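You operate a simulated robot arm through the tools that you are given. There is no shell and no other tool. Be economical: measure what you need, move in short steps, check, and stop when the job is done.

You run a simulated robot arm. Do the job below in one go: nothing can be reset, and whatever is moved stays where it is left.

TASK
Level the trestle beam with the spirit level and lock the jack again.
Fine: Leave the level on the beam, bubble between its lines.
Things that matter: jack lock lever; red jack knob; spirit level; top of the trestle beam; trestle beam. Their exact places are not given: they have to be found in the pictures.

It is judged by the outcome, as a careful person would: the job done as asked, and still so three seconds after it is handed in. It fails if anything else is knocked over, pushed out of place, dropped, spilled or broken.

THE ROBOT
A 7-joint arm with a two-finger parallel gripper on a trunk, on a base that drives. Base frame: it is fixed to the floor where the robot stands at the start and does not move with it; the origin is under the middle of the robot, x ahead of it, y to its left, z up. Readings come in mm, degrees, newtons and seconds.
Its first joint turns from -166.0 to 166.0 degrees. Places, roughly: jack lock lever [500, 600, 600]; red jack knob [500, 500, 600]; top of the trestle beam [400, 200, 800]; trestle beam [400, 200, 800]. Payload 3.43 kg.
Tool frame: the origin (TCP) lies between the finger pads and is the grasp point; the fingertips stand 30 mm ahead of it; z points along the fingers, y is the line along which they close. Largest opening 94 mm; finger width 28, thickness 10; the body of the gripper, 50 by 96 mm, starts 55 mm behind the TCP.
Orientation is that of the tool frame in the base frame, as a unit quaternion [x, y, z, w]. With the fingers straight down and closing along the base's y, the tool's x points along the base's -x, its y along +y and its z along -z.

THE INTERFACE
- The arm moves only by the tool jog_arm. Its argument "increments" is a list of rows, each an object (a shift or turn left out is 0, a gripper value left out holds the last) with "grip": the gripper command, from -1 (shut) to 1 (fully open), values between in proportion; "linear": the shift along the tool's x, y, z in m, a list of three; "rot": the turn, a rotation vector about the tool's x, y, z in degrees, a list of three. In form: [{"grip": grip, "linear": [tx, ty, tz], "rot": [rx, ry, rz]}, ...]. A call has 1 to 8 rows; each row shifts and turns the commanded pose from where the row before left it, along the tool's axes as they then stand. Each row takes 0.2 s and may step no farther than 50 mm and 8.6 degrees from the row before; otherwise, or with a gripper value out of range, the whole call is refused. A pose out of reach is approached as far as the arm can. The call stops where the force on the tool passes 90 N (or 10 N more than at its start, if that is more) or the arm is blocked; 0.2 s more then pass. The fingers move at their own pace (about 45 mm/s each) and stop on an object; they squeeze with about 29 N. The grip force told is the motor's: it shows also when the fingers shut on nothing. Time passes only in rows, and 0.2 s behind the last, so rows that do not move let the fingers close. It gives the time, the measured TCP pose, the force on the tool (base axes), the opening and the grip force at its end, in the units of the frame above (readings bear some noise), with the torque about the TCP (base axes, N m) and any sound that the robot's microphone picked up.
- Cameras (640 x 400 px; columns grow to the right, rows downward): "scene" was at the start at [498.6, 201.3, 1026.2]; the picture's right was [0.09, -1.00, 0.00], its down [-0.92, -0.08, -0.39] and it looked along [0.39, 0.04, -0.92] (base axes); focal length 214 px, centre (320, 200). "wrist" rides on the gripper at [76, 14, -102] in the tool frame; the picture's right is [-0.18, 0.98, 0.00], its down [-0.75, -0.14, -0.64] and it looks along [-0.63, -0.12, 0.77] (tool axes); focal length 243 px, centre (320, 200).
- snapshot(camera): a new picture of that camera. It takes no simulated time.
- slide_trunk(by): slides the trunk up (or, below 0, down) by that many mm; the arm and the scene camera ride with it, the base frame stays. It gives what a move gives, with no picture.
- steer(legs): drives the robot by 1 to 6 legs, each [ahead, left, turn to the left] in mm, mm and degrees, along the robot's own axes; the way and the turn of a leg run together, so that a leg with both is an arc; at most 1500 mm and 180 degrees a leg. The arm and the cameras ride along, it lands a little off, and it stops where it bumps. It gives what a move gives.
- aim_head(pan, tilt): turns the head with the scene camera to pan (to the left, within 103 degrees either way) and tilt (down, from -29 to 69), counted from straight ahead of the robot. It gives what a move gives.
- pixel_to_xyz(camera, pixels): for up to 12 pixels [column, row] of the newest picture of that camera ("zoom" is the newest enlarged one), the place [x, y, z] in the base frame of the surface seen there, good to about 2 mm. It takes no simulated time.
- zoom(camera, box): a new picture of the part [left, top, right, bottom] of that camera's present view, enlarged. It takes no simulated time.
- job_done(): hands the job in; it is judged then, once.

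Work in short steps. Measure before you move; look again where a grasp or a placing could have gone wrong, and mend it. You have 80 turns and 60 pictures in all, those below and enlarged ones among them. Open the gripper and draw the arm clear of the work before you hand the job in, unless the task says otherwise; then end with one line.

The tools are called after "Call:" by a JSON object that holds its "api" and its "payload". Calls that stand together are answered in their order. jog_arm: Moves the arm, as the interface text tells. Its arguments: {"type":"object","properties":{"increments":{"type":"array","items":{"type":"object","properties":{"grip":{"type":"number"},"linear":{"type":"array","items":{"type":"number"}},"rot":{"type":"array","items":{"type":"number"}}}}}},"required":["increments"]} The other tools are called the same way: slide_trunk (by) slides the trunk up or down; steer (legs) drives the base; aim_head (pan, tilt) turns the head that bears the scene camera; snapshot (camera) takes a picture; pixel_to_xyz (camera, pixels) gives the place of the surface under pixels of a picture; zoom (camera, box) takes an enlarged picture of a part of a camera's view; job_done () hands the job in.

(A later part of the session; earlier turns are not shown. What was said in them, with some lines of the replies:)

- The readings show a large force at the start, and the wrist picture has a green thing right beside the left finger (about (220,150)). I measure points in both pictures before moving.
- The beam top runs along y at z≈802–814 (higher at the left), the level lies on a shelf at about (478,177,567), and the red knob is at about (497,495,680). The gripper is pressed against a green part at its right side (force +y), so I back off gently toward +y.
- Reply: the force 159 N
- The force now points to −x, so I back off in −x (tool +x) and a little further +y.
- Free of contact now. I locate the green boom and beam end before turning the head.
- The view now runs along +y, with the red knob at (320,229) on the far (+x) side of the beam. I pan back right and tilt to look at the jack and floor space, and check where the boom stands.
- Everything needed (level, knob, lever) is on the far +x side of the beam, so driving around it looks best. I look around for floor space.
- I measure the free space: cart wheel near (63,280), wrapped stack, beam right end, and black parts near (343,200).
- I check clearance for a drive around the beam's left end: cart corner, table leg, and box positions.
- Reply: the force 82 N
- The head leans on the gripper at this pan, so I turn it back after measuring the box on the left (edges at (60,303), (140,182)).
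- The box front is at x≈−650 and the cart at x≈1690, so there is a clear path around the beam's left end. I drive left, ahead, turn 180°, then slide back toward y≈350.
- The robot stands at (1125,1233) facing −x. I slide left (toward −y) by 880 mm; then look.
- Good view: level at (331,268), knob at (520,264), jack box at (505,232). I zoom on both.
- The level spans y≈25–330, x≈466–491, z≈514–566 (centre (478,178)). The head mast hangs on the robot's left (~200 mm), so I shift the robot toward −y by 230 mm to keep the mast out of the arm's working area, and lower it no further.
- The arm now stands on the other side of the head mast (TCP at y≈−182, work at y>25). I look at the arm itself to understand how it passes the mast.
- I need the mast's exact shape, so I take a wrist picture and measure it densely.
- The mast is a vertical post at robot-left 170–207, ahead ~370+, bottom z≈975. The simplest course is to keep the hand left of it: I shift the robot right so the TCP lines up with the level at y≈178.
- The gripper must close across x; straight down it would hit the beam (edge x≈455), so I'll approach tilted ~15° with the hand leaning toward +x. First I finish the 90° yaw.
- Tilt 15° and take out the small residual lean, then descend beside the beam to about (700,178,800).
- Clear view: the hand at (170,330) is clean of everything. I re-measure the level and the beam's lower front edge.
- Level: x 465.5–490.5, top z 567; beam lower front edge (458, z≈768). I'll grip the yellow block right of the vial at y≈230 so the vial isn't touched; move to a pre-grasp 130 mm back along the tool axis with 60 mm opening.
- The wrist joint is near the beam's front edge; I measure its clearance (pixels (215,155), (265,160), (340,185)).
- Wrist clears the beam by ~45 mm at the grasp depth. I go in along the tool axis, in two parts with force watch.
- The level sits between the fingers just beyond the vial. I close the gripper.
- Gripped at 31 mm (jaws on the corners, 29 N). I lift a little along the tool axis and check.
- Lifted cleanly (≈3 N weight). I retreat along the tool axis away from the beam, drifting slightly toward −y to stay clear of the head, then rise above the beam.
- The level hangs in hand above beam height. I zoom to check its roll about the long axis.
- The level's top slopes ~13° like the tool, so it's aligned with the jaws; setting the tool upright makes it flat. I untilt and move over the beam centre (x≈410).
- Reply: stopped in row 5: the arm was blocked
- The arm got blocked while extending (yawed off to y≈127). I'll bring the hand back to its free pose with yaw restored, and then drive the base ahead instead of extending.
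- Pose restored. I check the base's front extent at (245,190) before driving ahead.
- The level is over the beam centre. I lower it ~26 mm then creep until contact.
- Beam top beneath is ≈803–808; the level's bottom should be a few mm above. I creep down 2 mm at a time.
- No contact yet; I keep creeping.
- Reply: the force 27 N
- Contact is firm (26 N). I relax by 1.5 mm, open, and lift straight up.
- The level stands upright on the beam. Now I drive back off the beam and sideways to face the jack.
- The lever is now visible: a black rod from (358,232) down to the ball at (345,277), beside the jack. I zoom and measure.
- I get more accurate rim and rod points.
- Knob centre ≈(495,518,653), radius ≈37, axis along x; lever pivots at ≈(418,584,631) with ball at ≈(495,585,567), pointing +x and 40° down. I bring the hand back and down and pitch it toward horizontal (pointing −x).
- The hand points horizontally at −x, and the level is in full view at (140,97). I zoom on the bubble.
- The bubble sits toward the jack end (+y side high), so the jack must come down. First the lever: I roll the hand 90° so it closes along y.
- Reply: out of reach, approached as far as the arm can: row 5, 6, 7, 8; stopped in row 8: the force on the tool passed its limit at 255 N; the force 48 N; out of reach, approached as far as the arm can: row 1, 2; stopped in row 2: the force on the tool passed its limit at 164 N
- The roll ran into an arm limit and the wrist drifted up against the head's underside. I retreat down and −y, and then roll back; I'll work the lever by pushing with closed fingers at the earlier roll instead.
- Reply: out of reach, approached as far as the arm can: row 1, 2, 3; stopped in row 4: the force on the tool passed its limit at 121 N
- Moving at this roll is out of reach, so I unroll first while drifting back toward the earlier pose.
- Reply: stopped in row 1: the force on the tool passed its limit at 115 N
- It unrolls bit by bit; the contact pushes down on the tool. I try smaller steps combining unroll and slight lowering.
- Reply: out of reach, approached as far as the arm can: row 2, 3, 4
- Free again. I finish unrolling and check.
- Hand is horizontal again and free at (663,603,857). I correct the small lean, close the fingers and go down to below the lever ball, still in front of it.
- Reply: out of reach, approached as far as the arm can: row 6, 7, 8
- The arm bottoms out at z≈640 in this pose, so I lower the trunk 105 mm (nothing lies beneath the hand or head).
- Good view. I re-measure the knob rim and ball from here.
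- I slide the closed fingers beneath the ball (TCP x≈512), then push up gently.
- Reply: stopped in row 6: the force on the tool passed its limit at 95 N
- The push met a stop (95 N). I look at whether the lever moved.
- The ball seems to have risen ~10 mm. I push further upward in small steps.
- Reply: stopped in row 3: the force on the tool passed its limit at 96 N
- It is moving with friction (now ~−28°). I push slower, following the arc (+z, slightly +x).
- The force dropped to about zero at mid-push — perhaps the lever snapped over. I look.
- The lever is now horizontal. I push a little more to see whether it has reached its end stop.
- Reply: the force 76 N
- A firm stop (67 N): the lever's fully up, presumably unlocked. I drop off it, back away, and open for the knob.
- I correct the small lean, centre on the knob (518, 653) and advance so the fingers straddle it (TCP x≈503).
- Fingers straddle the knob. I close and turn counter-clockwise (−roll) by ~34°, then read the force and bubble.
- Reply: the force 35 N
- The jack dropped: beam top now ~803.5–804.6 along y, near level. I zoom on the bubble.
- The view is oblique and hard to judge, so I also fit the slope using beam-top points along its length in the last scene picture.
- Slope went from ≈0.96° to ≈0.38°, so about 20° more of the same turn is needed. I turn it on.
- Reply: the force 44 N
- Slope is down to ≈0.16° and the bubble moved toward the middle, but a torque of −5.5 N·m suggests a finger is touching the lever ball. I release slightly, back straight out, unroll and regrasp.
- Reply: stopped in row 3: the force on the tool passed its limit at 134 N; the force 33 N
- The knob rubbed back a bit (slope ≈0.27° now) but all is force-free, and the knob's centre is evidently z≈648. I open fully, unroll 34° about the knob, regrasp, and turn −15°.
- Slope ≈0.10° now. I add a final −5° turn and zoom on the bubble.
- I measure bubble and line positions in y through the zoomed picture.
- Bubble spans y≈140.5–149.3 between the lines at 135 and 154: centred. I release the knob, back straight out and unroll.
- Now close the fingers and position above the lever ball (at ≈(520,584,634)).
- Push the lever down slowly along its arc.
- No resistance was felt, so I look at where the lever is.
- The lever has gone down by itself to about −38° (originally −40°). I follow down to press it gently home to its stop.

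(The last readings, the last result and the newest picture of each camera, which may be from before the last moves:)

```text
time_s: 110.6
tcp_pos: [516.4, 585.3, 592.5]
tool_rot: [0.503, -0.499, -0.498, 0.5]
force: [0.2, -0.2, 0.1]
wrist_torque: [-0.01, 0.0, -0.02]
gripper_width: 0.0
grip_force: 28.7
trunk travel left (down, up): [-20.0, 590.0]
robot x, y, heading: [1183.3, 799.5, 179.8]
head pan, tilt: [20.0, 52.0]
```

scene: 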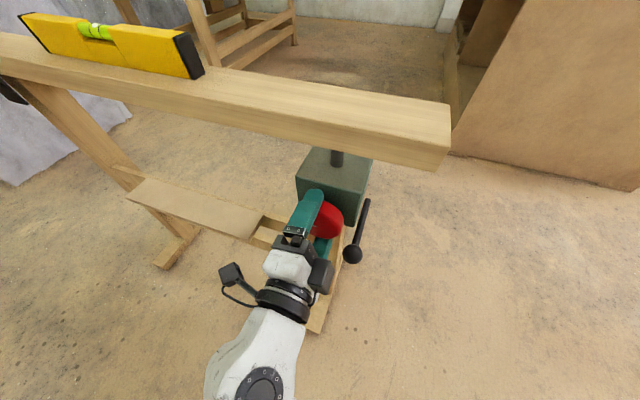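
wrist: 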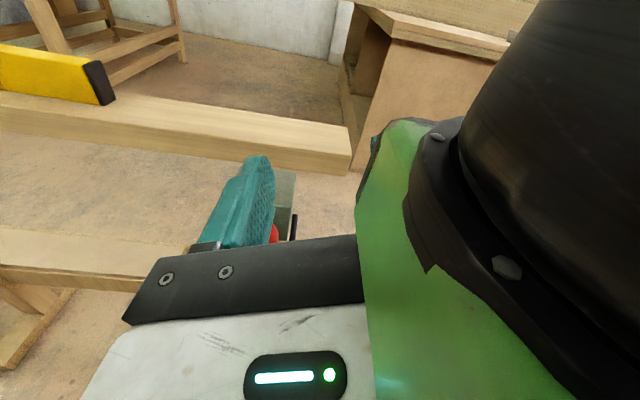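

Still no contact; I go on in 2 mm steps.

Call:
{"api": "jog_arm", "payload": {"increments": [{"linear": [0, -0.002, 0]}, {"linear": [0, -0.002, 0]}, {"linear": [0, -0.002, 0]}, {"linear": [0, -0.001, 0]}, {"linear": [0, 0, 0]}]}}

```text
time_s: 111.8
tcp_pos: [518.5, 585.2, 587.7]
tool_rot: [0.503, -0.499, -0.497, 0.501]
force: [0.1, 0.8, -0.3]
wrist_torque: [0.03, -0.01, 0.03]
gripper_width: 0.0
grip_force: 28.9
trunk travel left (down, up): [-20.0, 590.0]
robot x, y, heading: [1184.5, 800.2, 179.5]
head pan, tilt: [20.0, 52.0]
```

Call:
{"api": "jog_arm", "payload": {"increments": [{"linear": [0, -0.002, 0]}, {"linear": [0, -0.002, 0]}, {"linear": [0, -0.002, 0]}, {"linear": [0, -0.002, 0]}, {"linear": [0, 0, 0]}]}}

```text
time_s: 113.0
tcp_pos: [518.1, 584.3, 583.4]
tool_rot: [0.5, -0.497, -0.499, 0.504]
force: [-6.7, -3.4, 34.5]
wrist_torque: [-0.16, 0.8, 0.05]
gripper_width: 0.0
grip_force: 28.9
trunk travel left (down, up): [-20.0, 590.0]
robot x, y, heading: [1183.6, 800.1, 179.7]
head pan, tilt: [20.0, 52.0]
```

Contact at 34 N holds the hand: the lever seems on its stop. A little more to be sure.

Call:
{"api": "jog_arm", "payload": {"increments": [{"linear": [0, -0.002, 0]}, {"linear": [0, -0.002, 0]}, {"linear": [0, 0, 0]}]}}

```text
time_s: 113.8
tcp_pos: [519.0, 585.8, 582.9]
tool_rot: [0.497, -0.498, -0.499, 0.506]
force: [-5.3, -6.8, 51.4]
wrist_torque: [-0.21, 1.17, 0.14]
gripper_width: 0.0
grip_force: 28.8
trunk travel left (down, up): [-20.0, 590.0]
robot x, y, heading: [1181.5, 801.0, 179.9]
head pan, tilt: [20.0, 52.0]
```

The lever is on its stop (51 N, no movement). I lift off, back away, and check lever and bubble.

Call:
{"api": "jog_arm", "payload": {"increments": [{"linear": [0, 0.02, 0]}, {"linear": [0, 0.005, -0.04]}, {"linear": [0, 0, -0.05]}, {"linear": [0, 0, -0.04]}, {"grip": 0.3}, {"grip": 0.3}]}}

Call:
{"api": "zoom", "payload": {"camera": "scene", "box": [74, 10, 122, 40]}}

Call:
{"api": "pixel_to_xyz", "payload": {"camera": "zoom", "pixels": [[247, 205], [250, 215], [262, 232], [290, 230], [318, 213], [345, 196], [366, 194], [203, 235], [215, 205], [327, 250], [335, 225], [352, 207]]}}

Call:
{"api": "snapshot", "payload": {"camera": "scene"}}

Call:
{"api": "pixel_to_xyz", "payload": {"camera": "scene", "pixels": [[351, 253], [351, 257], [356, 235], [360, 220], [365, 205]]}}

```text
time_s: 115.2
tcp_pos: [650.4, 586.2, 597.7]
tool_rot: [0.503, -0.499, -0.497, 0.5]
force: [-0.5, -0.1, 0.7]
wrist_torque: [0.04, 0.0, 0.0]
gripper_width: 50.4
grip_force: 0.2
trunk travel left (down, up): [-20.0, 590.0]
robot x, y, heading: [1182.0, 801.6, 179.7]
head pan, tilt: [20.0, 52.0]
```

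```text
13.33 times, centred on (98, 25) of scene
```

zoom: 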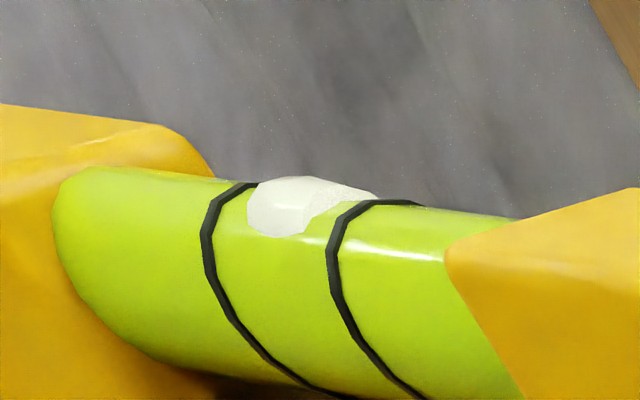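

```text
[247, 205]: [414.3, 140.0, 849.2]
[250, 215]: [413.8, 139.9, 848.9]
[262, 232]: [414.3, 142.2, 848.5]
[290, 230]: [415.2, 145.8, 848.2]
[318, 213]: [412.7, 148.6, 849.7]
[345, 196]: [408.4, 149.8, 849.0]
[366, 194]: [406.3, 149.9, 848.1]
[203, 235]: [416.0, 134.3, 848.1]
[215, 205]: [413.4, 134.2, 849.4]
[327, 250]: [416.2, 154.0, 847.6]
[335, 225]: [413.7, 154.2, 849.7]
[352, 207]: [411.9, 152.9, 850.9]
```

```text
2 pictures are left
```

scene: 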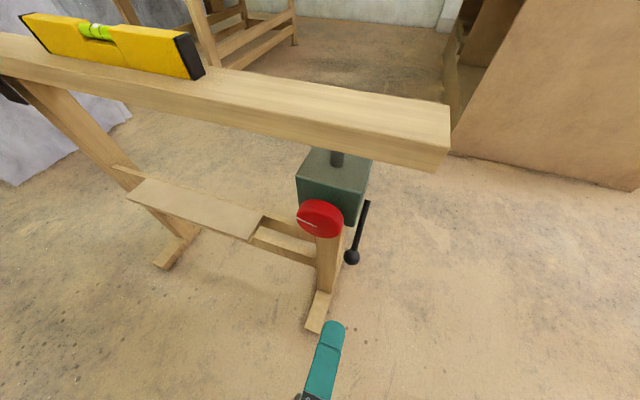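

```text
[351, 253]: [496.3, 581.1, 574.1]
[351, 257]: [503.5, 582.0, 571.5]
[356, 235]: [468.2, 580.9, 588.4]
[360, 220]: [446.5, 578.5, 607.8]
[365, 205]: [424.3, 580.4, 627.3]
```

Lever is back at its original locked angle (ball ≈(497,582,572)), the bubble lies at y≈140–150 between lines at ≈134 and 154, and the gripper is open and clear. I hand in.

Call:
{"api": "job_done", "payload": {}}

```text
The job is handed in.
```

The beam is level and the spirit level is on it with its bubble between the lines. The jack lever is back at its original angle, which I took to be locked, and the arm is clear of the work.
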